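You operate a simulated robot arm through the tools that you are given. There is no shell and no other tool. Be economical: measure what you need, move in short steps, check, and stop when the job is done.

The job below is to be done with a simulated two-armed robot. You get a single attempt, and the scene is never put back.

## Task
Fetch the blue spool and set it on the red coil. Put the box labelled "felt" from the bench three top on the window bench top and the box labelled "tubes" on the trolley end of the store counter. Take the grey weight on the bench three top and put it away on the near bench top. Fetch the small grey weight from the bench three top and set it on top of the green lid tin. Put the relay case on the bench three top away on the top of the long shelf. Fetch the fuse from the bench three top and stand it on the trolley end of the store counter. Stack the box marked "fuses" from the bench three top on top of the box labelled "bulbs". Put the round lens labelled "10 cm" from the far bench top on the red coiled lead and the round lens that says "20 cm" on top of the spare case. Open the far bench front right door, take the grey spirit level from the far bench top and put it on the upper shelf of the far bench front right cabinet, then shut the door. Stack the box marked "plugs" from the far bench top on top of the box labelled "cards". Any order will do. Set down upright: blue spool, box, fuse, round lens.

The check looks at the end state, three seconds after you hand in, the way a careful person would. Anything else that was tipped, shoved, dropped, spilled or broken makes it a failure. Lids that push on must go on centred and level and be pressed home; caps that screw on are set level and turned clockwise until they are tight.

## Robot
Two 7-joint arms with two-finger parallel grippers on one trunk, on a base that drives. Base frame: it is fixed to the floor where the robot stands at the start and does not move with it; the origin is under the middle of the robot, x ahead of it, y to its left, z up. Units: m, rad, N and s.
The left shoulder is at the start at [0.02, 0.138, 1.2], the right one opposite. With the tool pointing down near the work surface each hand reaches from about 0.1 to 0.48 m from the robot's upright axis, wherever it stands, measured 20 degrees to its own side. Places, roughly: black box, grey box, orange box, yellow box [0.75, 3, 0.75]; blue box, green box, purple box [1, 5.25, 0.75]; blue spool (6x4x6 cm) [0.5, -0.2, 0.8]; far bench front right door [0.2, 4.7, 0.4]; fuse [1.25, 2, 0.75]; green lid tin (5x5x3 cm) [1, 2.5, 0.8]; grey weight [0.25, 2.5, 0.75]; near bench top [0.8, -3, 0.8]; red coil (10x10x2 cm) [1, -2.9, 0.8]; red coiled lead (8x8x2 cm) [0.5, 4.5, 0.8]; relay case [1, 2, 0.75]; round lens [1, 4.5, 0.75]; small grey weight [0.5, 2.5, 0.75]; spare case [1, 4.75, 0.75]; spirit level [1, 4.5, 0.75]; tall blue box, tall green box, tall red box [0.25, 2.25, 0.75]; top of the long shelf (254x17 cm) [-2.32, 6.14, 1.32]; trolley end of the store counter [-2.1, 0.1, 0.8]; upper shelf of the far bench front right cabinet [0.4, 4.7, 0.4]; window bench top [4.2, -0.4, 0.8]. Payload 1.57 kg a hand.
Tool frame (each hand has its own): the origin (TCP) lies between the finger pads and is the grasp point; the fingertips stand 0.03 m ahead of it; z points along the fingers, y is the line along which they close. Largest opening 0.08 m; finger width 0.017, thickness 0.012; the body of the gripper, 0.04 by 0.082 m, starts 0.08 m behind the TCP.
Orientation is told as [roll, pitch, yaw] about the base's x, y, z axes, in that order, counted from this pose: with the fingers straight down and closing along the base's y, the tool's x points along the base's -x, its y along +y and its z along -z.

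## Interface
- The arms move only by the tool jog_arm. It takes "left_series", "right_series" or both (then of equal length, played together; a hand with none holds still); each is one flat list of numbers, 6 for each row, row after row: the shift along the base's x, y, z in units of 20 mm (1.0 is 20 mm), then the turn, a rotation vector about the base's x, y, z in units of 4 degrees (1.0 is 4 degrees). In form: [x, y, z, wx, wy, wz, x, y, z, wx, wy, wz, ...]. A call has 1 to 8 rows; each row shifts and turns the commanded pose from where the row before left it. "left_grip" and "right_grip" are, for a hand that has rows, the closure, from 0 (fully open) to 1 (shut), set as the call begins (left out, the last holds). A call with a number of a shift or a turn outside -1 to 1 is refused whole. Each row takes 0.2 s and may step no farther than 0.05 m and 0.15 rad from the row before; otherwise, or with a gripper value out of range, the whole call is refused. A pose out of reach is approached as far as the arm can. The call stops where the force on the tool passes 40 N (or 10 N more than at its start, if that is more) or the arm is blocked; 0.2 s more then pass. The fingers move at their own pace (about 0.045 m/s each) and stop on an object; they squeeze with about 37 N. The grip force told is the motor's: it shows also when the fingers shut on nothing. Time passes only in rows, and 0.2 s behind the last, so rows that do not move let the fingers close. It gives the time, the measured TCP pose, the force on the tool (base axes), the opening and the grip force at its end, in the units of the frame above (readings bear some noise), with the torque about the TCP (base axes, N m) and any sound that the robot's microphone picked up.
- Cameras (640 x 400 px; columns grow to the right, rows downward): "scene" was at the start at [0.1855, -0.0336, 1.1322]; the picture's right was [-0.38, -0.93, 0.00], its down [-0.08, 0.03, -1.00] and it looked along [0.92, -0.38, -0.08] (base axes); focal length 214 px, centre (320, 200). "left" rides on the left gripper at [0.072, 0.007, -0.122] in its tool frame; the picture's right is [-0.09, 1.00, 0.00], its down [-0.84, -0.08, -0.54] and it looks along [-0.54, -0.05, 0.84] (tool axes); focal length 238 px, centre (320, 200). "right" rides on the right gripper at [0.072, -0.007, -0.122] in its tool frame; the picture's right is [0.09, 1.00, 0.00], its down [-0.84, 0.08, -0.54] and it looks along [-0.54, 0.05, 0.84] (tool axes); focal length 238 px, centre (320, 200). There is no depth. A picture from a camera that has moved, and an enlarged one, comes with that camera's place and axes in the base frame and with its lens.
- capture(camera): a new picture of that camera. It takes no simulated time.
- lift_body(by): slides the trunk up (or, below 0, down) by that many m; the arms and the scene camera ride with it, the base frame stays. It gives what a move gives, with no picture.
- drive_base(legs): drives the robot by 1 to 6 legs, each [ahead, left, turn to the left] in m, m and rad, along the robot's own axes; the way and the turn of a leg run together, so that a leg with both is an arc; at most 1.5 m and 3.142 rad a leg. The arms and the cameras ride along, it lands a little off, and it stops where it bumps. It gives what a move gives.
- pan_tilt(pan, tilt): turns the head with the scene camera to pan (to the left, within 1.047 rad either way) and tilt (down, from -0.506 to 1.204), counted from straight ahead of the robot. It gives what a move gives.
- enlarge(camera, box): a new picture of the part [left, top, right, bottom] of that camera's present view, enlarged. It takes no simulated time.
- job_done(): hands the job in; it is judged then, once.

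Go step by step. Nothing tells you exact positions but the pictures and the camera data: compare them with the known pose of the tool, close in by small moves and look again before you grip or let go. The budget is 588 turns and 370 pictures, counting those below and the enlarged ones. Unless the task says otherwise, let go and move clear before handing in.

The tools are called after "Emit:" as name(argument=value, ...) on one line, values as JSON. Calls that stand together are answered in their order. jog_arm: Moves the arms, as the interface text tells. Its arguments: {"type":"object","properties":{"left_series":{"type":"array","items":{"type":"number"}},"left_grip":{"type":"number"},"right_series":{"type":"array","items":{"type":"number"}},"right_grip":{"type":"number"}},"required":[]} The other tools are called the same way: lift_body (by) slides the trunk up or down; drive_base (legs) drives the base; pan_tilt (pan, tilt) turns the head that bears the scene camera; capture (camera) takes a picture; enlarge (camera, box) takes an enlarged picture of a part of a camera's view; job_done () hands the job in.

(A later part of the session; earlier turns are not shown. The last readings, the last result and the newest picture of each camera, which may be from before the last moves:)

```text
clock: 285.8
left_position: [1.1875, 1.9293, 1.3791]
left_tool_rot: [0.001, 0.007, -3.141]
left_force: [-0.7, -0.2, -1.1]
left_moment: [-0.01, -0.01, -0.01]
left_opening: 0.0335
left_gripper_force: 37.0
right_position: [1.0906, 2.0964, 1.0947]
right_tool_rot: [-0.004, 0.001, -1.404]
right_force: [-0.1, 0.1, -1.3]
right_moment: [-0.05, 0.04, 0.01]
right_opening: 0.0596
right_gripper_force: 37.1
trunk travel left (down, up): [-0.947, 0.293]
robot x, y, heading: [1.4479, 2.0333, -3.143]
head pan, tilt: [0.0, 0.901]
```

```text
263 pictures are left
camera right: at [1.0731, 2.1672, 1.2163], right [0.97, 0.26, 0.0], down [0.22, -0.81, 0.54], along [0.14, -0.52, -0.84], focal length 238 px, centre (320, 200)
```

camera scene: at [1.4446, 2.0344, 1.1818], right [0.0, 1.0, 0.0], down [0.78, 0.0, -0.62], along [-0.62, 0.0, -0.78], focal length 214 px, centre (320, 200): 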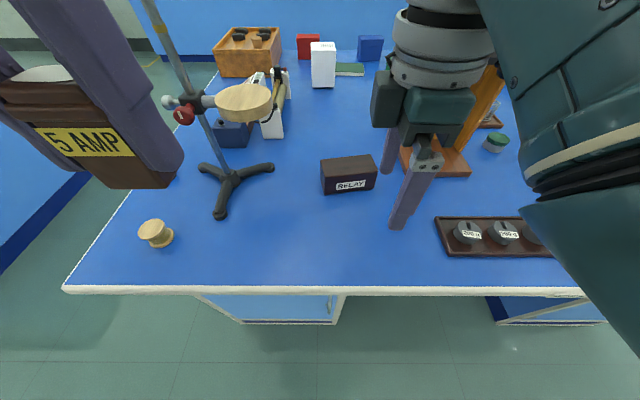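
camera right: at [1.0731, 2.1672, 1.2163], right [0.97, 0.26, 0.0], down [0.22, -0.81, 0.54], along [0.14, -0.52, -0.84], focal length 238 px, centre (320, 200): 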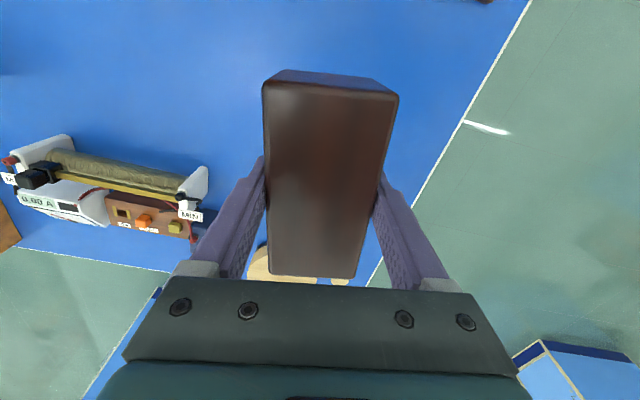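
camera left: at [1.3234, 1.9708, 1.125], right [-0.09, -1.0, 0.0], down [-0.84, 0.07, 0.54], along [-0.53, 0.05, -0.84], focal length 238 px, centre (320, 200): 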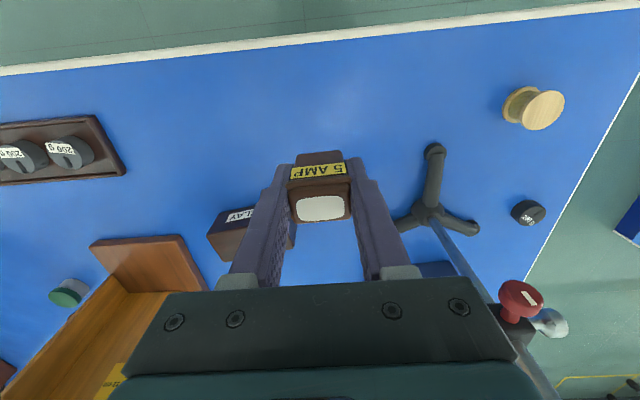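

Relay held. Back off, square the right hand, then go through the gap heading -x to the store counter side.

Emit:
drive_base(legs=[[-0.5, 0, 0]])

Emit:
jog_arm(right_series=[0, 0.3, 0, 0, 0, -1, 0, 0.3, 0, 0, 0, -1, 0, 0.3, 0, 0, 0, -1, 0, 0.3, 0, 0, 0, -1, 0, 0.3, 0, 0, 0, -1, 0, 0.3, 0, 0, 0, -1, 0, 0.3, 0, 0, 0, -1, 0, 0.3, 0, 0, 0, -1])

Emit:
jog_arm(right_series=[0, 0.3, 0, 0, 0, -1, 0, 0.3, 0, 0, 0, -1, 0, 0.3, 0, 0, 0, -1, 0, 0.3, 0, 0, 0, -1, 0, 0.3, 0, 0, 0, -1, 0, 0.3, 0, 0, 0, -1, 0, 0.3, 0, 0, 0, -1, 0, 0.3, 0, 0, 0, -1])

Emit:
jog_arm(right_series=[0, 0, 0, 0, 0, -1, 0, 0, 0, 0, 0, -1, 0, 0, 0, 0, 0, -1, 0, 0, 0, 0, 0, -1, 0, 0, 0, 0, 0, -1, 0, 0, 0, 0, 0, -1, 0, 0, 0, 0, 0, -1, 0, 0, 0, 0, 0, -1])

Emit:
drive_base(legs=[[0, 1.06, 0], [1.2, 0, 0], [1.2, 0, 0]])

Emit:
pan_tilt(pan=0.0, tilt=0.5)

Emit:
capture(camera="scene")

```text
clock: 288.8
left_position: [1.6923, 1.9296, 1.3805]
left_tool_rot: [0.0, 0.005, -3.126]
left_force: [-1.1, 0.0, 0.0]
left_moment: [0.01, 0.0, 0.01]
left_opening: 0.0331
left_gripper_force: 37.1
right_position: [1.5932, 2.0965, 1.0928]
right_tool_rot: [-0.004, 0.002, -1.391]
right_force: [0.6, -0.1, -1.9]
right_moment: [0.02, 0.0, 0.02]
right_opening: 0.0597
right_gripper_force: 37.1
trunk travel left (down, up): [-0.947, 0.293]
robot x, y, heading: [1.9551, 2.0424, -3.124]
head pan, tilt: [0.0, 0.901]
```

```text
clock: 290.6
left_position: [1.6924, 1.9308, 1.3805]
left_tool_rot: [0.0, 0.006, -3.126]
left_force: [0.0, -0.1, -0.4]
left_moment: [-0.02, 0.01, -0.01]
left_opening: 0.0335
left_gripper_force: 37.3
right_position: [1.5932, 2.1459, 1.0942]
right_tool_rot: [-0.004, 0.003, -1.949]
right_force: [0.1, -0.7, -2.0]
right_moment: [-0.01, 0.0, 0.01]
right_opening: 0.0597
right_gripper_force: 36.8
trunk travel left (down, up): [-0.947, 0.293]
robot x, y, heading: [1.9525, 2.0383, -3.125]
head pan, tilt: [0.0, 0.901]
```

```text
clock: 292.4
left_position: [1.6926, 1.9304, 1.3799]
left_tool_rot: [0.0, 0.007, -3.126]
left_force: [-0.6, -0.5, -0.1]
left_moment: [0.02, 0.02, -0.03]
left_opening: 0.0333
left_gripper_force: 37.5
right_position: [1.5934, 2.1923, 1.095]
right_tool_rot: [-0.004, 0.001, -2.506]
right_force: [-0.3, 0.0, -2.0]
right_moment: [0.01, -0.03, -0.01]
right_opening: 0.0598
right_gripper_force: 37.0
trunk travel left (down, up): [-0.947, 0.293]
robot x, y, heading: [1.9523, 2.0388, -3.126]
head pan, tilt: [0.0, 0.901]
```

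```text
clock: 294.2
left_position: [1.6922, 1.9306, 1.38]
left_tool_rot: [-0.002, 0.007, -3.127]
left_force: [-0.3, 0.6, -0.7]
left_moment: [0.05, 0.03, -0.03]
left_opening: 0.0331
left_gripper_force: 37.0
right_position: [1.5928, 2.1921, 1.0953]
right_tool_rot: [-0.003, 0.003, -3.064]
right_force: [0.0, -0.3, -3.0]
right_moment: [-0.01, 0.02, 0.02]
right_opening: 0.0596
right_gripper_force: 36.5
trunk travel left (down, up): [-0.947, 0.293]
robot x, y, heading: [1.9533, 2.038, -3.126]
head pan, tilt: [0.0, 0.901]
```

```text
clock: 311.0
left_position: [-0.6872, 0.8374, 1.3791]
left_tool_rot: [0.0, 0.007, -3.141]
left_force: [0.1, -0.5, -0.8]
left_moment: [0.0, 0.01, 0.0]
left_opening: 0.033
left_gripper_force: 37.3
right_position: [-0.7831, 1.1003, 1.0947]
right_tool_rot: [-0.004, 0.001, -3.078]
right_force: [-0.9, 0.4, -2.1]
right_moment: [-0.02, -0.01, 0.0]
right_opening: 0.0601
right_gripper_force: 37.1
trunk travel left (down, up): [-0.947, 0.293]
robot x, y, heading: [-0.4273, 0.9404, -3.136]
head pan, tilt: [0.0, 0.901]
```

```text
clock: 311.9
left_position: [-0.6863, 0.8363, 1.3793]
left_tool_rot: [0.001, 0.007, -3.139]
left_force: [0.4, 0.5, 0.3]
left_moment: [-0.04, -0.02, -0.01]
left_opening: 0.0334
left_gripper_force: 36.8
right_position: [-0.782, 1.1001, 1.0952]
right_tool_rot: [-0.004, 0.001, -3.078]
right_force: [-0.7, 0.4, -0.7]
right_moment: [0.0, -0.02, -0.01]
right_opening: 0.0597
right_gripper_force: 37.0
trunk travel left (down, up): [-0.947, 0.293]
robot x, y, heading: [-0.4257, 0.9374, -3.139]
head pan, tilt: [0.0, 0.499]
```

```text
262 pictures are left
camera scene: at [-0.6145, 0.9413, 1.4656], right [0.0, 1.0, 0.0], down [0.48, 0.0, -0.88], along [-0.88, 0.0, -0.48], focal length 214 px, centre (320, 200)
```

scene: 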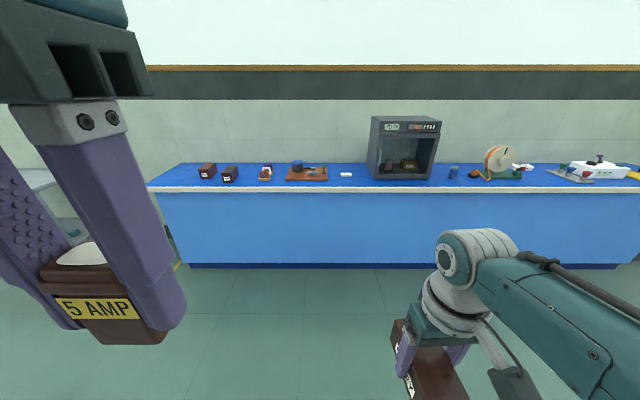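

The store counter is ahead; its trolley end is at the left (a trolley stands there). Moving closer to place the fuse.

Emit:
drive_base(legs=[[0.5, 0.35, 0], [0.55, 0.4, 0]])

Emit:
pan_tilt(pan=0.0, tilt=0.8)

Emit:
capture(camera="scene")

Emit:
capture(camera="left")

```text
clock: 318.7
left_position: [-1.7363, 0.0917, 1.3806]
left_tool_rot: [0.0, 0.007, 3.14]
left_force: [0.1, 0.2, -0.2]
left_moment: [-0.01, 0.02, -0.01]
left_opening: 0.0331
left_gripper_force: 36.9
right_position: [-1.8298, 0.3559, 1.0949]
right_tool_rot: [-0.004, 0.002, -3.08]
right_force: [0.2, -0.8, -2.8]
right_moment: [0.01, -0.01, -0.01]
right_opening: 0.06
right_gripper_force: 37.1
trunk travel left (down, up): [-0.947, 0.293]
robot x, y, heading: [-1.4731, 0.1977, 3.14]
head pan, tilt: [0.0, 0.499]
```

```text
clock: 319.5
left_position: [-1.7353, 0.0913, 1.38]
left_tool_rot: [0.001, 0.009, 3.14]
left_force: [-0.6, -0.2, -1.3]
left_moment: [-0.01, 0.0, -0.03]
left_opening: 0.0334
left_gripper_force: 36.6
right_position: [-1.83, 0.3569, 1.0947]
right_tool_rot: [-0.005, 0.001, -3.08]
right_force: [-0.4, -0.3, -2.0]
right_moment: [-0.02, 0.0, 0.0]
right_opening: 0.0598
right_gripper_force: 36.6
trunk travel left (down, up): [-0.947, 0.293]
robot x, y, heading: [-1.4715, 0.2002, 3.145]
head pan, tilt: [0.0, 0.799]
```

```text
261 pictures are left
camera scene: at [-1.652, 0.1966, 1.4398], right [0.0, 1.0, 0.0], down [0.72, 0.0, -0.7], along [-0.7, 0.0, -0.72], focal length 214 px, centre (320, 200)
```

scene: 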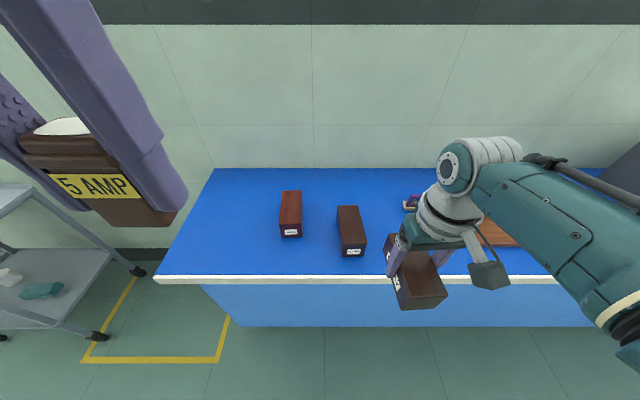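

```text
260 pictures are left
camera left: at [-1.6649, 0.0856, 1.5034], right [-0.09, -1.0, 0.0], down [-0.84, 0.08, 0.54], along [-0.53, 0.05, -0.84], focal length 238 px, centre (320, 200)
```

left: 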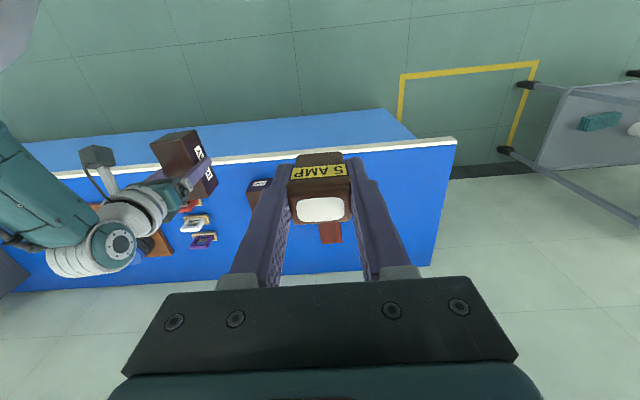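

Counter top at the end is free for y from -0.28 to 0.04. I'll put the fuse at about (-2.10,-0.02). Drive in, raise the relay hand, lower the trunk.

Emit:
drive_base(legs=[[0.27, 0.08, 0]])

Emit:
jog_arm(right_series=[0, 0, 1, 0, 0, 0, 0, 0, 1, 0, 0, 0, 0, 0, 1, 0, 0, 0, 0, 0, 1, 0, 0, 0, 0, 0, 1, 0, 0, 0, 0, 0, 1, 0, 0, 0, 0, 0, 1, 0, 0, 0, 0, 0, 1, 0, 0, 0], left_series=[-1, -0.6, 0, 0, 0, 0, -1, -0.6, 0, 0, 0, 0, -1, -0.6, 0, 0, 0, 0, -1, -0.3, 0, 0, 0, 0, -0.8, 0, 0, 0, 0, 0, 0, 0, 0, 0, 0, 0, 0, 0, 0, 0, 0, 0, 0, 0, 0, 0, 0, 0])

Emit:
lift_body(by=-0.25)

Emit:
capture(camera="left")

Emit:
capture(camera="scene")

```text
clock: 321.4
left_position: [-2.005, 0.013, 1.3809]
left_tool_rot: [-0.001, 0.008, 3.135]
left_force: [0.2, 0.7, -0.5]
left_moment: [-0.01, -0.03, -0.02]
left_opening: 0.0331
left_gripper_force: 37.4
right_position: [-2.1003, 0.2765, 1.0944]
right_tool_rot: [-0.004, 0.001, -3.086]
right_force: [-0.3, 0.4, -1.9]
right_moment: [0.0, 0.02, 0.0]
right_opening: 0.0596
right_gripper_force: 37.2
trunk travel left (down, up): [-0.947, 0.293]
robot x, y, heading: [-1.7394, 0.1128, 3.135]
head pan, tilt: [0.0, 0.799]
```

```text
clock: 323.2
left_position: [-2.1013, -0.029, 1.3798]
left_tool_rot: [0.0, 0.006, 3.134]
left_force: [0.8, 0.0, -0.2]
left_moment: [-0.01, 0.01, 0.0]
left_opening: 0.0336
left_gripper_force: 36.6
right_position: [-2.0976, 0.3002, 1.2534]
right_tool_rot: [-0.049, 0.007, -3.102]
right_force: [-0.7, -0.3, -1.9]
right_moment: [-0.02, -0.03, -0.01]
right_opening: 0.0597
right_gripper_force: 36.6
trunk travel left (down, up): [-0.947, 0.293]
robot x, y, heading: [-1.7415, 0.1166, 3.141]
head pan, tilt: [0.0, 0.799]
```

```text
clock: 325.8
left_position: [-2.1014, -0.0281, 1.1305]
left_tool_rot: [0.0, 0.007, 3.134]
left_force: [0.2, -0.5, -0.8]
left_moment: [0.03, -0.01, -0.01]
left_opening: 0.0329
left_gripper_force: 37.1
right_position: [-2.0989, 0.2962, 1.004]
right_tool_rot: [-0.041, 0.004, -3.107]
right_force: [0.8, 0.5, -1.6]
right_moment: [0.0, -0.01, 0.02]
right_opening: 0.0596
right_gripper_force: 37.4
trunk travel left (down, up): [-0.697, 0.543]
robot x, y, heading: [-1.741, 0.1127, 3.137]
head pan, tilt: [0.0, 0.799]
```

```text
259 pictures are left
camera left: at [-2.0308, -0.036, 1.2533], right [-0.1, -1.0, 0.0], down [-0.84, 0.08, 0.54], along [-0.53, 0.05, -0.84], focal length 238 px, centre (320, 200)
```

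left: 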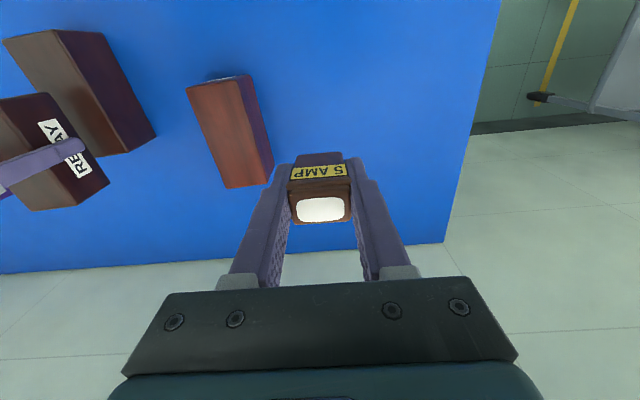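

```text
258 pictures are left
camera scene: at [-1.9217, 0.1175, 1.1898], right [0.01, 1.0, 0.0], down [0.72, 0.0, -0.7], along [-0.7, 0.0, -0.72], focal length 214 px, centre (320, 200)
```

scene: 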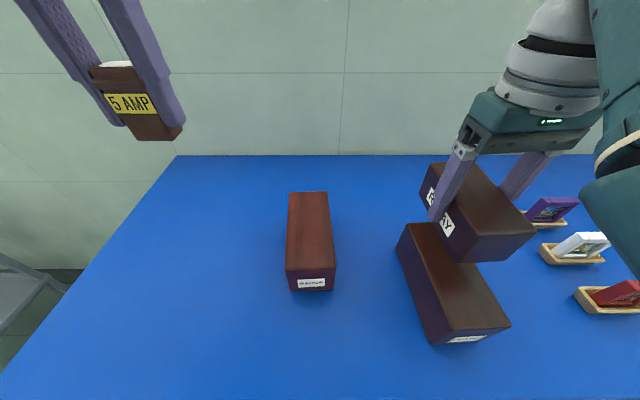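

Landing spot is clear. Descend.

Emit:
jog_arm(left_series=[0, 0, -1, 0, 0, 0, 0, 0, -1, 0, 0, 0, 0, 0, -1, 0, 0, 0, 0, 0, -1, 0, 0, 0, 0, 0, -1, 0, 0, 0, 0, 0, -1, 0, 0, 0, 0, 0, -1, 0, 0, 0, 0, 0, -1, 0, 0, 0])

Emit:
jog_arm(left_series=[0, 0, -1, 0, 0, 0, 0, 0, -1, 0, 0, 0, 0, 0, -1, 0, 0, 0, 0, 0, -1, 0, 0, 0, 0, 0, -1, 0, 0, 0, 0, 0, -0.6, 0, 0, 0])

Emit:
capture(camera="left")

Emit:
capture(camera="scene")

```text
clock: 327.6
left_position: [-2.1021, -0.0292, 0.9712]
left_tool_rot: [-0.001, 0.005, 3.136]
left_force: [-0.9, -0.1, -1.1]
left_moment: [-0.05, 0.0, 0.0]
left_opening: 0.0333
left_gripper_force: 36.9
right_position: [-2.0981, 0.2976, 1.0038]
right_tool_rot: [-0.041, 0.004, -3.105]
right_force: [0.3, 1.3, -2.1]
right_moment: [0.01, -0.04, -0.02]
right_opening: 0.0598
right_gripper_force: 37.2
trunk travel left (down, up): [-0.697, 0.543]
robot x, y, heading: [-1.7411, 0.1141, 3.141]
head pan, tilt: [0.0, 0.799]
```

```text
clock: 328.8
left_position: [-2.1059, -0.0289, 0.885]
left_tool_rot: [-0.003, -0.003, 3.134]
left_force: [1.9, -1.8, 12.5]
left_moment: [-0.18, -0.06, 0.01]
left_opening: 0.033
left_gripper_force: 36.7
right_position: [-2.0996, 0.3028, 1.0044]
right_tool_rot: [-0.05, 0.002, -3.114]
right_force: [0.1, -1.0, -2.9]
right_moment: [0.02, -0.02, 0.02]
right_opening: 0.0597
right_gripper_force: 37.1
trunk travel left (down, up): [-0.697, 0.543]
robot x, y, heading: [-1.7406, 0.1141, 3.134]
head pan, tilt: [0.0, 0.799]
stopped in row 5 (left hand): the force on the tool passed its limit at 50 N (the readings are from after the stop); the commanded pose is now the measured one
```

```text
257 pictures are left
camera left: at [-2.035, -0.0361, 1.0083], right [-0.1, -1.0, 0.0], down [-0.83, 0.08, 0.55], along [-0.54, 0.06, -0.84], focal length 238 px, centre (320, 200)
```

left: 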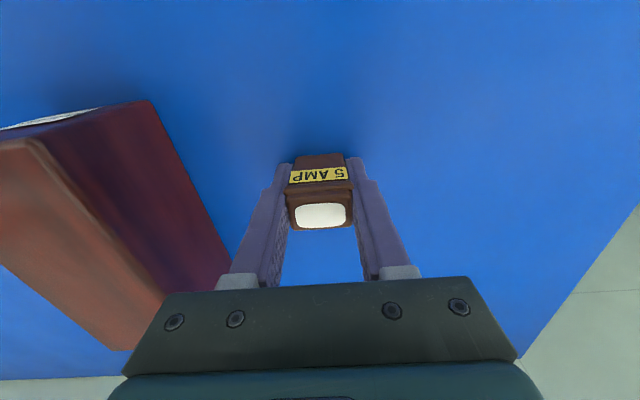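

```text
256 pictures are left
camera scene: at [-1.9219, 0.1167, 1.1899], right [0.0, 1.0, 0.0], down [0.72, 0.0, -0.7], along [-0.7, 0.0, -0.72], focal length 214 px, centre (320, 200)
```

scene: 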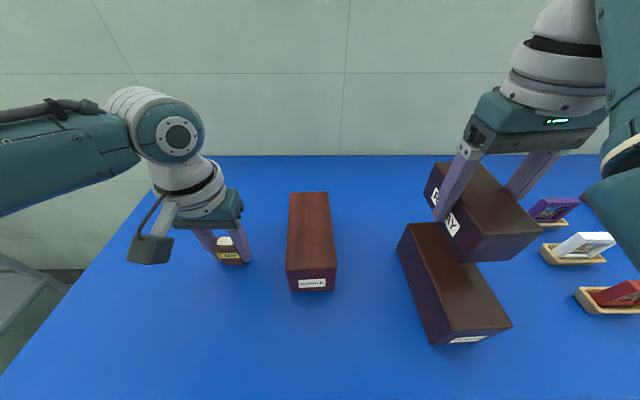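

Stopped by contact at TCP z 0.885, so this counter seems higher (~0.84). Checking closely before releasing.

Emit:
enlarge(camera="scene", box=[170, 180, 350, 310])

Emit:
enlarge(camera="left", box=[200, 100, 440, 300])

```text
3.08 times, centred on (260, 245) of scene
camera zoom: at [-1.9219, 0.1167, 1.1899], right [0.0, 1.0, 0.0], down [0.72, 0.0, -0.7], along [-0.7, 0.0, -0.72], focal length 660 px, centre (505, 62)
```

zoom: 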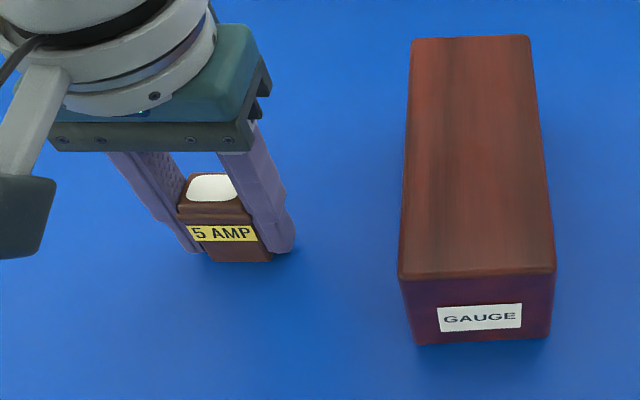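

```text
2.00 times, centred on (320, 200) of left
camera zoom: at [-2.035, -0.0361, 1.0083], right [-0.1, -1.0, 0.0], down [-0.83, 0.08, 0.55], along [-0.54, 0.06, -0.84], focal length 477 px, centre (320, 200)
```

zoom: 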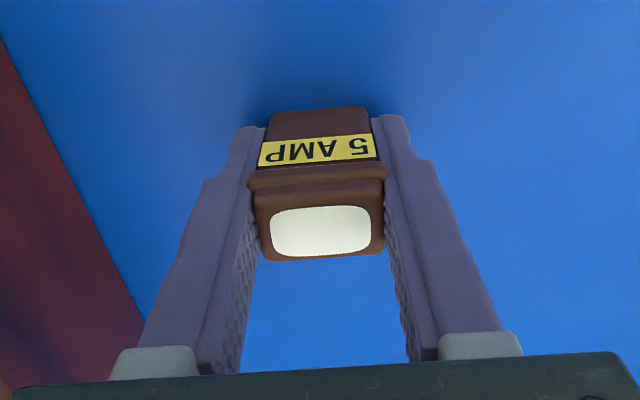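

It looks seated on the surface. Release and rise.

Emit:
jog_arm(left_series=[0, 0, 0, 0, 0, 0, 0, 0, 0, 0, 0, 0, 0, 0, 0, 0, 0, 0], left_grip=0.4)

Emit:
capture(camera="left")

```text
clock: 329.6
left_position: [-2.105, -0.0261, 0.8844]
left_tool_rot: [-0.006, -0.002, 3.137]
left_force: [-1.0, 0.8, -0.1]
left_moment: [0.0, 0.03, 0.0]
left_opening: 0.048
left_gripper_force: 0.0
right_position: [-2.0984, 0.3035, 1.0034]
right_tool_rot: [-0.053, 0.005, -3.114]
right_force: [0.2, -0.7, -2.3]
right_moment: [-0.02, 0.01, 0.0]
right_opening: 0.0598
right_gripper_force: 36.9
trunk travel left (down, up): [-0.697, 0.543]
robot x, y, heading: [-1.7412, 0.1174, 3.138]
head pan, tilt: [0.0, 0.799]
```

```text
253 pictures are left
camera left: at [-2.0339, -0.0349, 1.0072], right [-0.1, -1.0, 0.0], down [-0.84, 0.08, 0.54], along [-0.54, 0.06, -0.84], focal length 238 px, centre (320, 200)
```

left: 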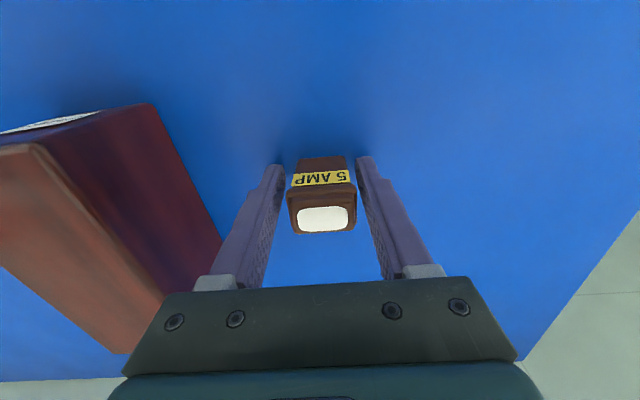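

Fuse stands. Raise the left hand, back off, and head toward the long shelf with the relay.

Emit:
jog_arm(left_series=[0, 0, 1, 0, 0, 0, 0, 0, 1, 0, 0, 0, 0, 0, 1, 0, 0, 0, 0, 0, 1, 0, 0, 0, 0, 0, 1, 0, 0, 0, 0.5, 0, 1, 0, 0, 0, 1, 0, 1, 0, 0, 0, 1, 0, 1, 0, 0, 0])

Emit:
drive_base(legs=[[-0.6, 0, 0], [0, -1.4, 0], [0, -1.4, 0], [0, -1.3, 0]])

Emit:
lift_body(by=0.4)

Emit:
pan_tilt(pan=-0.5, tilt=0.3)

Emit:
capture(camera="scene")

```text
clock: 331.4
left_position: [-2.054, -0.0262, 1.0442]
left_tool_rot: [-0.003, -0.002, 3.132]
left_force: [0.3, 0.1, 0.3]
left_moment: [0.03, 0.03, 0.02]
left_opening: 0.0481
left_gripper_force: 0.1
right_position: [-2.0999, 0.304, 1.0039]
right_tool_rot: [-0.054, 0.003, -3.113]
right_force: [-0.4, -0.3, -2.4]
right_moment: [-0.03, 0.02, 0.01]
right_opening: 0.0596
right_gripper_force: 37.2
trunk travel left (down, up): [-0.697, 0.543]
robot x, y, heading: [-1.7427, 0.1131, 3.133]
head pan, tilt: [0.0, 0.799]
```

```text
clock: 354.3
left_position: [-1.496, 4.1122, 1.043]
left_tool_rot: [-0.005, -0.002, -3.129]
left_force: [-0.3, -0.8, -0.2]
left_moment: [0.02, -0.03, -0.02]
left_opening: 0.0482
left_gripper_force: 0.1
right_position: [-1.5456, 4.4409, 1.0031]
right_tool_rot: [-0.051, 0.004, -3.094]
right_force: [-0.6, -0.4, -1.9]
right_moment: [-0.01, -0.04, 0.02]
right_opening: 0.0597
right_gripper_force: 36.3
trunk travel left (down, up): [-0.697, 0.543]
robot x, y, heading: [-1.185, 4.2613, -3.129]
head pan, tilt: [0.0, 0.799]
```

```text
clock: 358.1
left_position: [-1.4966, 4.1128, 1.4446]
left_tool_rot: [-0.004, -0.001, -3.129]
left_force: [-0.1, 0.6, -0.2]
left_moment: [0.01, 0.01, -0.03]
left_opening: 0.0481
left_gripper_force: 0.1
right_position: [-1.5461, 4.4434, 1.4029]
right_tool_rot: [-0.057, 0.006, -3.098]
right_force: [0.8, 0.6, -2.1]
right_moment: [-0.01, 0.01, -0.02]
right_opening: 0.0596
right_gripper_force: 36.7
trunk travel left (down, up): [-1.097, 0.143]
robot x, y, heading: [-1.1862, 4.2613, -3.128]
head pan, tilt: [0.0, 0.799]
```

```text
clock: 359.0
left_position: [-1.4967, 4.1121, 1.4442]
left_tool_rot: [-0.006, -0.002, -3.129]
left_force: [0.6, 0.1, -0.7]
left_moment: [0.05, 0.03, -0.01]
left_opening: 0.0483
left_gripper_force: 0.1
right_position: [-1.5454, 4.4436, 1.4035]
right_tool_rot: [-0.056, 0.004, -3.098]
right_force: [0.6, 0.0, -2.5]
right_moment: [0.0, 0.0, 0.0]
right_opening: 0.0599
right_gripper_force: 37.2
trunk travel left (down, up): [-1.097, 0.143]
robot x, y, heading: [-1.188, 4.2586, -3.127]
head pan, tilt: [-0.499, 0.3]
```

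```text
252 pictures are left
camera scene: at [-1.3674, 4.3038, 1.634], right [0.47, 0.88, 0.0], down [0.26, -0.14, -0.95], along [-0.84, 0.44, -0.3], focal length 214 px, centre (320, 200)
```

scene: 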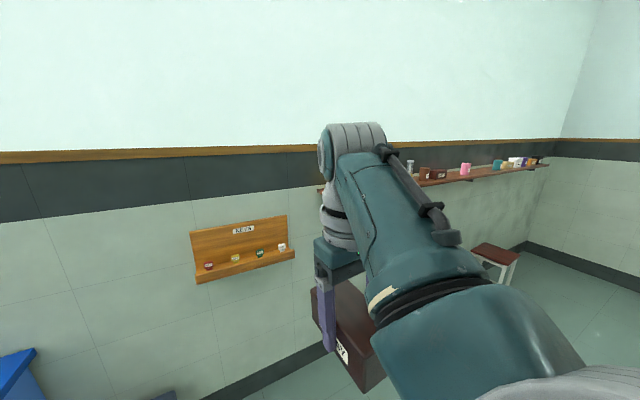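

The shelf is along the wall at x≈-2.4 starting near y≈4.9. Move right for a closer look.

Emit:
drive_base(legs=[[0, -1.0, -0.014]])

Emit:
pan_tilt(pan=-0.25, tilt=0.35)

Emit:
capture(camera="scene")

Emit:
capture(camera="left")

```text
clock: 364.1
left_position: [-1.5026, 5.1022, 1.443]
left_tool_rot: [-0.005, -0.001, 3.135]
left_force: [0.0, -0.1, 0.7]
left_moment: [-0.01, 0.02, 0.02]
left_opening: 0.048
left_gripper_force: 0.0
right_position: [-1.5483, 5.4329, 1.4032]
right_tool_rot: [-0.055, 0.007, -3.115]
right_force: [-0.5, 0.4, -2.1]
right_moment: [0.02, 0.05, 0.01]
right_opening: 0.0598
right_gripper_force: 36.8
trunk travel left (down, up): [-1.097, 0.143]
robot x, y, heading: [-1.1895, 5.249, 3.135]
head pan, tilt: [-0.499, 0.3]
```

```text
clock: 364.9
left_position: [-1.5045, 5.1021, 1.4444]
left_tool_rot: [-0.006, -0.001, 3.136]
left_force: [-1.2, 0.0, 0.3]
left_moment: [-0.01, -0.01, -0.03]
left_opening: 0.0481
left_gripper_force: 0.0
right_position: [-1.5474, 5.4342, 1.4028]
right_tool_rot: [-0.058, 0.004, -3.116]
right_force: [-0.2, -0.2, -2.8]
right_moment: [0.04, -0.01, 0.04]
right_opening: 0.06
right_gripper_force: 37.2
trunk travel left (down, up): [-1.097, 0.143]
robot x, y, heading: [-1.1902, 5.2446, 3.138]
head pan, tilt: [-0.25, 0.351]
```

```text
251 pictures are left
camera scene: at [-1.3802, 5.2692, 1.6294], right [0.25, 0.97, 0.0], down [0.33, -0.09, -0.94], along [-0.91, 0.24, -0.34], focal length 214 px, centre (320, 200)
```

scene: 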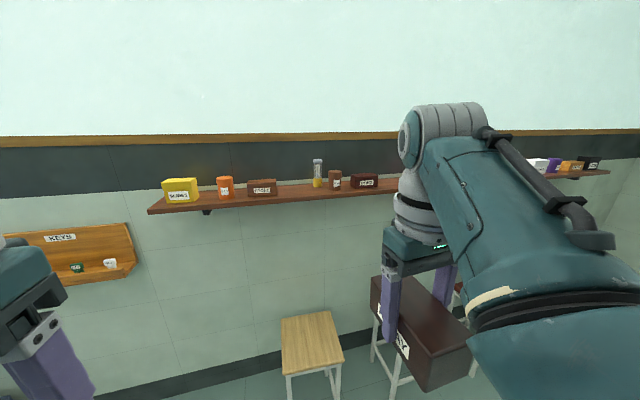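

```text
250 pictures are left
camera left: at [-1.4328, 5.0946, 1.5667], right [-0.1, -1.0, 0.0], down [-0.84, 0.08, 0.54], along [-0.54, 0.06, -0.84], focal length 238 px, centre (320, 200)
```

left: 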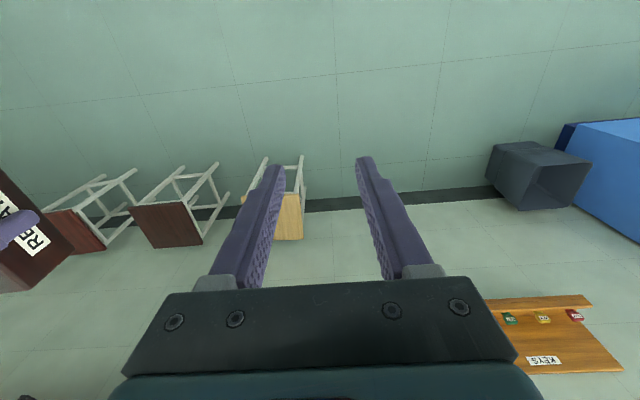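

The near part has a gap at y≈5.40 but a stool stands below. I'll check the part further right.

Emit:
drive_base(legs=[[0, -1.1, 0]])

Emit:
pan_tilt(pan=0.1, tilt=0.45)

Emit:
capture(camera="scene")

Emit:
capture(camera="right")

```text
clock: 370.6
left_position: [-1.5, 6.2285, 1.4441]
left_tool_rot: [-0.006, -0.004, 3.133]
left_force: [0.2, -0.3, 1.2]
left_moment: [-0.01, 0.02, -0.01]
left_opening: 0.048
left_gripper_force: 0.1
right_position: [-1.5425, 6.561, 1.4037]
right_tool_rot: [-0.058, 0.005, -3.117]
right_force: [0.5, 0.5, -2.8]
right_moment: [-0.03, 0.02, -0.01]
right_opening: 0.0596
right_gripper_force: 36.7
trunk travel left (down, up): [-1.097, 0.143]
robot x, y, heading: [-1.1849, 6.3705, 3.137]
head pan, tilt: [-0.25, 0.351]
```

```text
clock: 371.5
left_position: [-1.4996, 6.2291, 1.4437]
left_tool_rot: [-0.005, -0.004, 3.131]
left_force: [0.6, -0.7, -0.4]
left_moment: [0.03, 0.01, 0.04]
left_opening: 0.0482
left_gripper_force: 0.0
right_position: [-1.5413, 6.5611, 1.4042]
right_tool_rot: [-0.056, 0.004, -3.119]
right_force: [-0.2, -0.7, -1.8]
right_moment: [-0.02, 0.02, -0.06]
right_opening: 0.0597
right_gripper_force: 37.3
trunk travel left (down, up): [-1.097, 0.143]
robot x, y, heading: [-1.1843, 6.367, 3.136]
head pan, tilt: [0.099, 0.45]
```

```text
249 pictures are left
camera scene: at [-1.3765, 6.3634, 1.6202], right [-0.09, 1.0, 0.0], down [0.43, 0.04, -0.9], along [-0.9, -0.08, -0.44], focal length 214 px, centre (320, 200)
```

scene: 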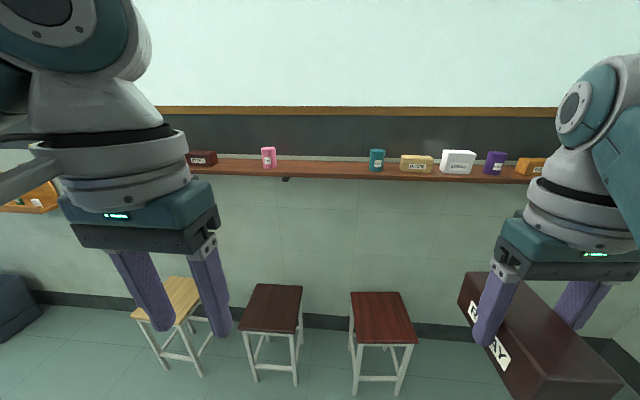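

```text
248 pictures are left
camera right: at [-1.4709, 6.5634, 1.5258], right [0.12, -0.99, -0.06], down [-0.84, -0.13, 0.53], along [-0.54, -0.01, -0.84], focal length 238 px, centre (320, 200)
```

right: 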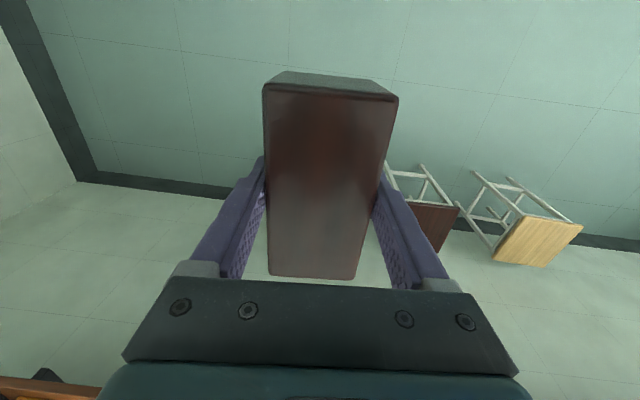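

A wide gap lies at y≈6.29 (between pink and teal jars), with stools below at y≈6.02 and 6.64. Let me look at my own base's footprint.

Emit:
pan_tilt(pan=0.0, tilt=1.2)

Emit:
capture(camera="scene")

```text
clock: 372.6
left_position: [-1.4996, 6.2301, 1.4438]
left_tool_rot: [-0.006, -0.002, 3.133]
left_force: [-0.1, -0.1, 0.2]
left_moment: [-0.02, 0.03, -0.02]
left_opening: 0.0479
left_gripper_force: 0.0
right_position: [-1.5419, 6.5605, 1.4025]
right_tool_rot: [-0.057, 0.006, -3.119]
right_force: [0.1, -0.1, -1.2]
right_moment: [0.0, 0.01, 0.01]
right_opening: 0.0599
right_gripper_force: 37.1
trunk travel left (down, up): [-1.097, 0.143]
robot x, y, heading: [-1.1831, 6.3727, 3.136]
head pan, tilt: [0.0, 1.201]
```

```text
247 pictures are left
camera scene: at [-1.3409, 6.3723, 1.562], right [0.01, 1.0, 0.0], down [0.93, -0.01, -0.36], along [-0.36, 0.0, -0.93], focal length 214 px, centre (320, 200)
```

scene: 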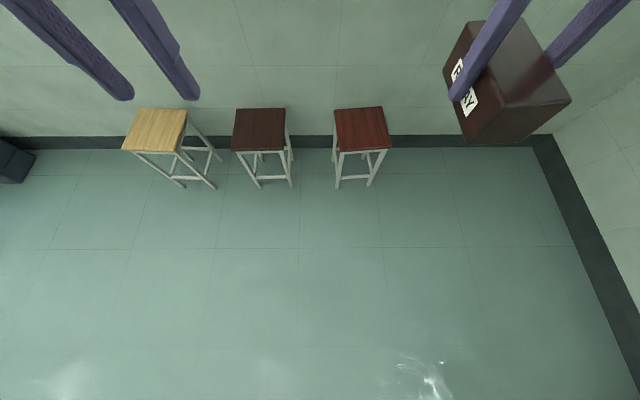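

My base doesn't show beneath, so it is compact; stool fronts are at x≈-2.07. Drive in cautiously to x≈-1.7 and level the relay.

Emit:
drive_base(legs=[[0.5, 0.22, 0]])

Emit:
jog_arm(right_series=[0, 0, 0.5, -0.4, 0, 0, 0, 0, 0.5, -0.42, 0, -0.3])

Emit:
pan_tilt(pan=-0.2, tilt=0.7)

Emit:
capture(camera="scene")

Emit:
capture(camera="right")

```text
clock: 375.7
left_position: [-1.9993, 6.0016, 1.4443]
left_tool_rot: [-0.006, -0.002, -3.143]
left_force: [0.0, 0.3, 0.1]
left_moment: [-0.01, -0.01, 0.01]
left_opening: 0.0479
left_gripper_force: 0.0
right_position: [-2.0443, 6.3333, 1.4037]
right_tool_rot: [-0.057, 0.004, -3.108]
right_force: [-0.2, 0.1, -2.0]
right_moment: [0.0, 0.03, 0.0]
right_opening: 0.0598
right_gripper_force: 36.8
trunk travel left (down, up): [-1.097, 0.143]
robot x, y, heading: [-1.687, 6.1456, -3.142]
head pan, tilt: [0.0, 1.201]
```

```text
clock: 376.3
left_position: [-1.998, 6.0009, 1.4446]
left_tool_rot: [-0.005, -0.002, -3.142]
left_force: [-1.0, 0.7, 0.2]
left_moment: [0.0, 0.02, 0.02]
left_opening: 0.0478
left_gripper_force: 0.1
right_position: [-2.0507, 6.3484, 1.4188]
right_tool_rot: [-0.032, 0.003, 3.142]
right_force: [-0.7, 0.5, -1.3]
right_moment: [0.01, 0.0, -0.03]
right_opening: 0.0597
right_gripper_force: 37.3
right hand out of reach, approached as far as the arm can: row 2
trunk travel left (down, up): [-1.097, 0.143]
robot x, y, heading: [-1.6875, 6.1465, -3.139]
head pan, tilt: [0.0, 1.201]
```

```text
clock: 377.3
left_position: [-1.9989, 6.0019, 1.4444]
left_tool_rot: [-0.003, -0.001, -3.142]
left_force: [1.0, -0.6, 0.9]
left_moment: [0.01, 0.03, 0.0]
left_opening: 0.0478
left_gripper_force: 0.2
right_position: [-2.0521, 6.3519, 1.4189]
right_tool_rot: [-0.026, -0.001, 3.131]
right_force: [0.1, 0.7, -2.0]
right_moment: [0.03, -0.05, 0.01]
right_opening: 0.0597
right_gripper_force: 37.3
trunk travel left (down, up): [-1.097, 0.143]
robot x, y, heading: [-1.6884, 6.1439, -3.139]
head pan, tilt: [-0.201, 0.7]
```

```text
246 pictures are left
camera scene: at [-1.866, 6.1619, 1.5917], right [0.18, 0.98, 0.0], down [0.69, -0.13, -0.71], along [-0.7, 0.13, -0.7], focal length 214 px, centre (320, 200)
```

scene: 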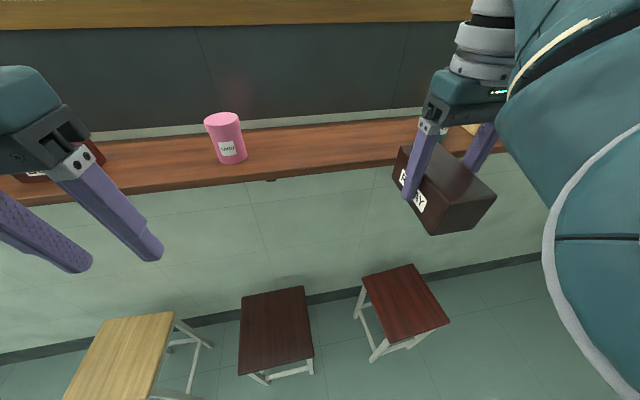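

```text
245 pictures are left
camera right: at [-1.9795, 6.3539, 1.5408], right [0.08, -1.0, -0.03], down [-0.84, -0.08, 0.54], along [-0.54, -0.02, -0.84], focal length 238 px, centre (320, 200)
```

right: 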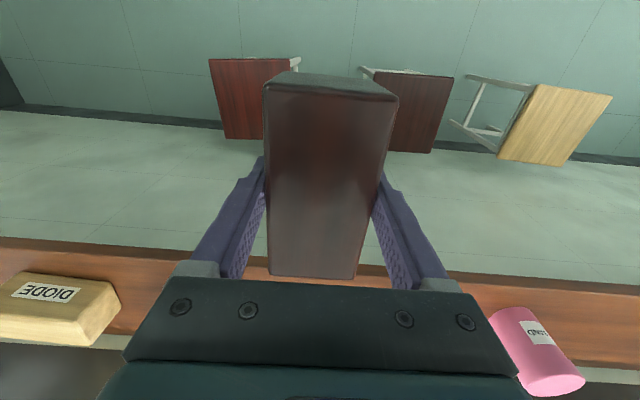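

Raise a little, drive in 0.15 m and shift so the relay lines up with y≈6.30.

Emit:
lift_body(by=0.06)

Emit:
drive_base(legs=[[0.14, 0.05, 0]])

Emit:
capture(camera="scene")

Emit:
capture(camera="left")

```text
clock: 378.3
left_position: [-1.9995, 6.0014, 1.5039]
left_tool_rot: [-0.003, -0.001, -3.141]
left_force: [0.4, -0.3, 0.6]
left_moment: [0.0, 0.0, -0.03]
left_opening: 0.0482
left_gripper_force: 0.0
right_position: [-2.0522, 6.3507, 1.48]
right_tool_rot: [-0.028, -0.001, 3.136]
right_force: [1.1, -0.1, -1.8]
right_moment: [0.05, -0.02, -0.02]
right_opening: 0.0595
right_gripper_force: 36.8
trunk travel left (down, up): [-1.157, 0.083]
robot x, y, heading: [-1.688, 6.1432, -3.136]
head pan, tilt: [-0.201, 0.7]
```

```text
clock: 379.6
left_position: [-2.1376, 5.9479, 1.5035]
left_tool_rot: [-0.002, -0.002, -3.136]
left_force: [-0.1, 0.1, 0.1]
left_moment: [-0.02, -0.03, 0.02]
left_opening: 0.0479
left_gripper_force: 0.1
right_position: [-2.1915, 6.295, 1.4778]
right_tool_rot: [-0.024, 0.0, 3.142]
right_force: [0.0, -0.5, -2.2]
right_moment: [0.02, -0.04, 0.01]
right_opening: 0.0596
right_gripper_force: 36.9
trunk travel left (down, up): [-1.157, 0.083]
robot x, y, heading: [-1.825, 6.0926, -3.134]
head pan, tilt: [-0.201, 0.7]
```

```text
244 pictures are left
camera scene: at [-2.0087, 6.1104, 1.6578], right [0.19, 0.98, 0.0], down [0.63, -0.12, -0.76], along [-0.75, 0.15, -0.65], focal length 214 px, centre (320, 200)
```

scene: 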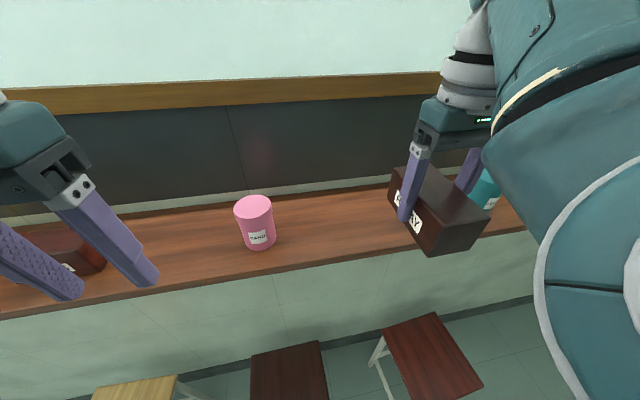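

```text
243 pictures are left
camera left: at [-2.0666, 5.9415, 1.6267], right [-0.09, -1.0, 0.0], down [-0.84, 0.07, 0.54], along [-0.54, 0.05, -0.84], focal length 238 px, centre (320, 200)
```

left: 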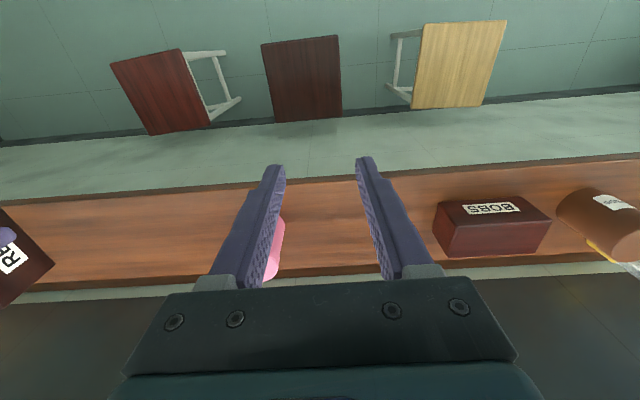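

Shelf surface spans x≈-2.236 to -2.42. Extend the hand 0.125 m over it, levelled.

Emit:
jog_arm(right_series=[-1, 0, 0, -0.06, 0, 0, -1, 0, 0, -0.06, 0, 0, -1, 0, 0, -0.06, 0, 0, -1, 0, 0, -0.06, 0, 0, -1, 0, 0, -0.06, 0, 0, -1, 0, 0, -0.05, 0, 0, -0.2, 0, 0, 0, 0, 0])

Emit:
capture(camera="right")

Emit:
capture(camera="scene")

```text
clock: 381.2
left_position: [-2.1376, 5.9472, 1.5035]
left_tool_rot: [-0.003, -0.002, -3.135]
left_force: [-0.2, -0.7, 0.0]
left_moment: [0.0, 0.0, 0.0]
left_opening: 0.0478
left_gripper_force: 0.1
right_position: [-2.2993, 6.2943, 1.4791]
right_tool_rot: [0.001, -0.001, 3.141]
right_force: [1.1, -0.2, -2.2]
right_moment: [0.0, -0.01, -0.01]
right_opening: 0.0598
right_gripper_force: 37.0
right hand out of reach, approached as far as the arm can: row 6, 7
trunk travel left (down, up): [-1.157, 0.083]
robot x, y, heading: [-1.8288, 6.0916, -3.133]
head pan, tilt: [-0.201, 0.7]
```

```text
242 pictures are left
camera right: at [-2.229, 6.3015, 1.6005], right [0.09, -1.0, 0.0], down [-0.84, -0.08, 0.54], along [-0.54, -0.05, -0.84], focal length 238 px, centre (320, 200)
```

right: 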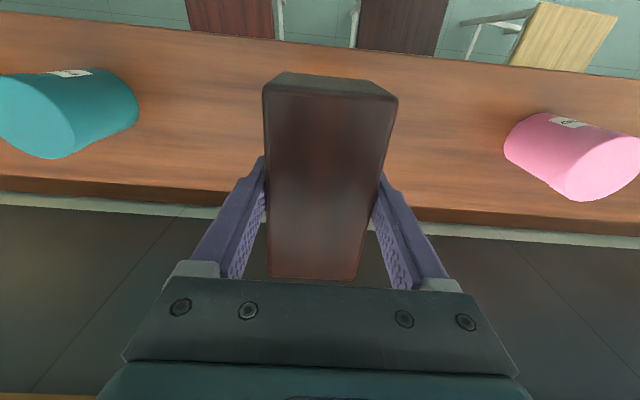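

```text
241 pictures are left
camera scene: at [-2.0087, 6.1105, 1.658], right [0.19, 0.98, 0.0], down [0.63, -0.12, -0.76], along [-0.75, 0.15, -0.64], focal length 214 px, centre (320, 200)
```

scene: 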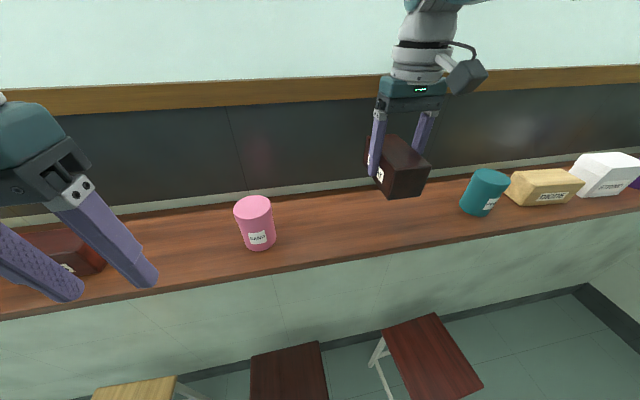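

Drive 25 mm closer to centre the relay on the shelf depth, then lower by trunk.

Emit:
drive_base(legs=[[0.025, 0, 0]])

Emit:
lift_body(by=-0.09)

Emit:
capture(camera="scene")

Emit:
capture(camera="left")

```text
clock: 382.1
left_position: [-2.1626, 5.947, 1.5037]
left_tool_rot: [-0.004, -0.002, -3.136]
left_force: [0.0, 0.8, 0.2]
left_moment: [0.03, -0.03, 0.0]
left_opening: 0.0479
left_gripper_force: 0.2
right_position: [-2.3247, 6.2941, 1.4779]
right_tool_rot: [0.0, 0.001, -3.142]
right_force: [-0.1, 0.1, -2.2]
right_moment: [0.05, 0.03, -0.01]
right_opening: 0.0598
right_gripper_force: 37.0
trunk travel left (down, up): [-1.157, 0.083]
robot x, y, heading: [-1.8474, 6.0904, -3.131]
head pan, tilt: [-0.201, 0.7]
```

```text
clock: 383.3
left_position: [-2.163, 5.9478, 1.4138]
left_tool_rot: [-0.002, -0.002, -3.136]
left_force: [-0.4, 0.3, 1.0]
left_moment: [0.03, 0.0, -0.02]
left_opening: 0.0481
left_gripper_force: 0.1
right_position: [-2.3246, 6.2943, 1.3884]
right_tool_rot: [0.001, 0.001, -3.141]
right_force: [0.5, -0.2, -2.7]
right_moment: [0.01, -0.01, 0.0]
right_opening: 0.0596
right_gripper_force: 37.4
trunk travel left (down, up): [-1.067, 0.173]
robot x, y, heading: [-1.8513, 6.0908, -3.136]
head pan, tilt: [-0.201, 0.7]
```

```text
240 pictures are left
camera scene: at [-2.0334, 6.1102, 1.568], right [0.19, 0.98, 0.0], down [0.63, -0.12, -0.76], along [-0.75, 0.15, -0.64], focal length 214 px, centre (320, 200)
```

scene: 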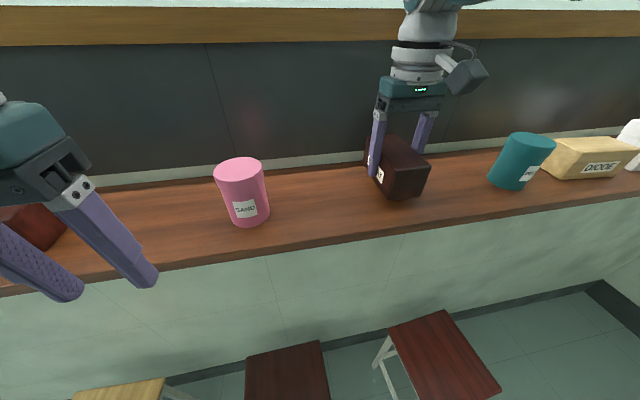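

```text
239 pictures are left
camera left: at [-2.0911, 5.9411, 1.5367], right [-0.09, -1.0, 0.0], down [-0.84, 0.07, 0.54], along [-0.54, 0.05, -0.84], focal length 238 px, centre (320, 200)
```

left: 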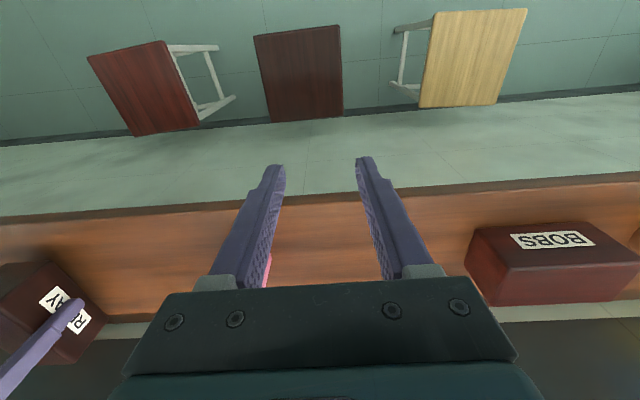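

Emit:
lift_body(by=-0.012)

Emit:
lift_body(by=-0.006)

Emit:
enlarge(camera="scene", box=[320, 80, 480, 240])

```text
clock: 383.9
left_position: [-2.1616, 5.9479, 1.4018]
left_tool_rot: [-0.001, -0.002, -3.137]
left_force: [-0.2, -1.2, -0.5]
left_moment: [0.01, 0.01, -0.01]
left_opening: 0.0482
left_gripper_force: 0.2
right_position: [-2.3253, 6.2937, 1.377]
right_tool_rot: [0.0, 0.001, -3.141]
right_force: [-0.6, -0.4, -2.4]
right_moment: [-0.02, -0.03, -0.01]
right_opening: 0.0597
right_gripper_force: 36.8
trunk travel left (down, up): [-1.055, 0.185]
robot x, y, heading: [-1.8498, 6.0967, -3.138]
head pan, tilt: [-0.201, 0.7]
```

```text
clock: 384.4
left_position: [-2.1639, 5.9482, 1.3971]
left_tool_rot: [-0.005, -0.004, -3.138]
left_force: [-0.3, -0.4, 0.2]
left_moment: [-0.02, -0.01, -0.02]
left_opening: 0.0479
left_gripper_force: 0.1
right_position: [-2.327, 6.2938, 1.374]
right_tool_rot: [-0.001, -0.002, 3.143]
right_force: [15.1, -3.7, 36.3]
right_moment: [-0.18, -0.42, 0.03]
right_opening: 0.06
right_gripper_force: 37.2
trunk travel left (down, up): [-1.049, 0.191]
robot x, y, heading: [-1.8512, 6.091, -3.133]
head pan, tilt: [-0.201, 0.7]
```

```text
2.50 times, centred on (400, 160) of scene
camera zoom: at [-2.0338, 6.1105, 1.551], right [0.19, 0.98, 0.0], down [0.63, -0.12, -0.77], along [-0.75, 0.15, -0.64], focal length 536 px, centre (120, 300)
```

zoom: 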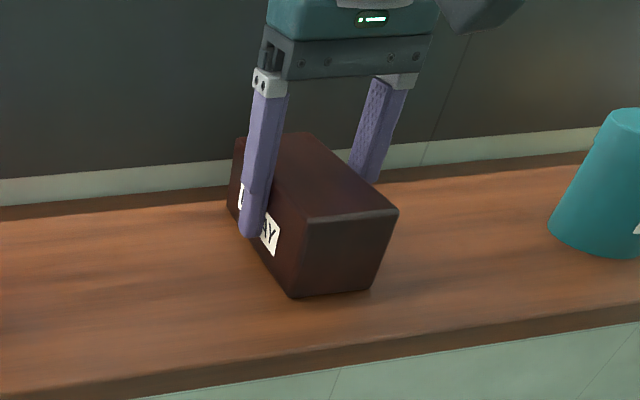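

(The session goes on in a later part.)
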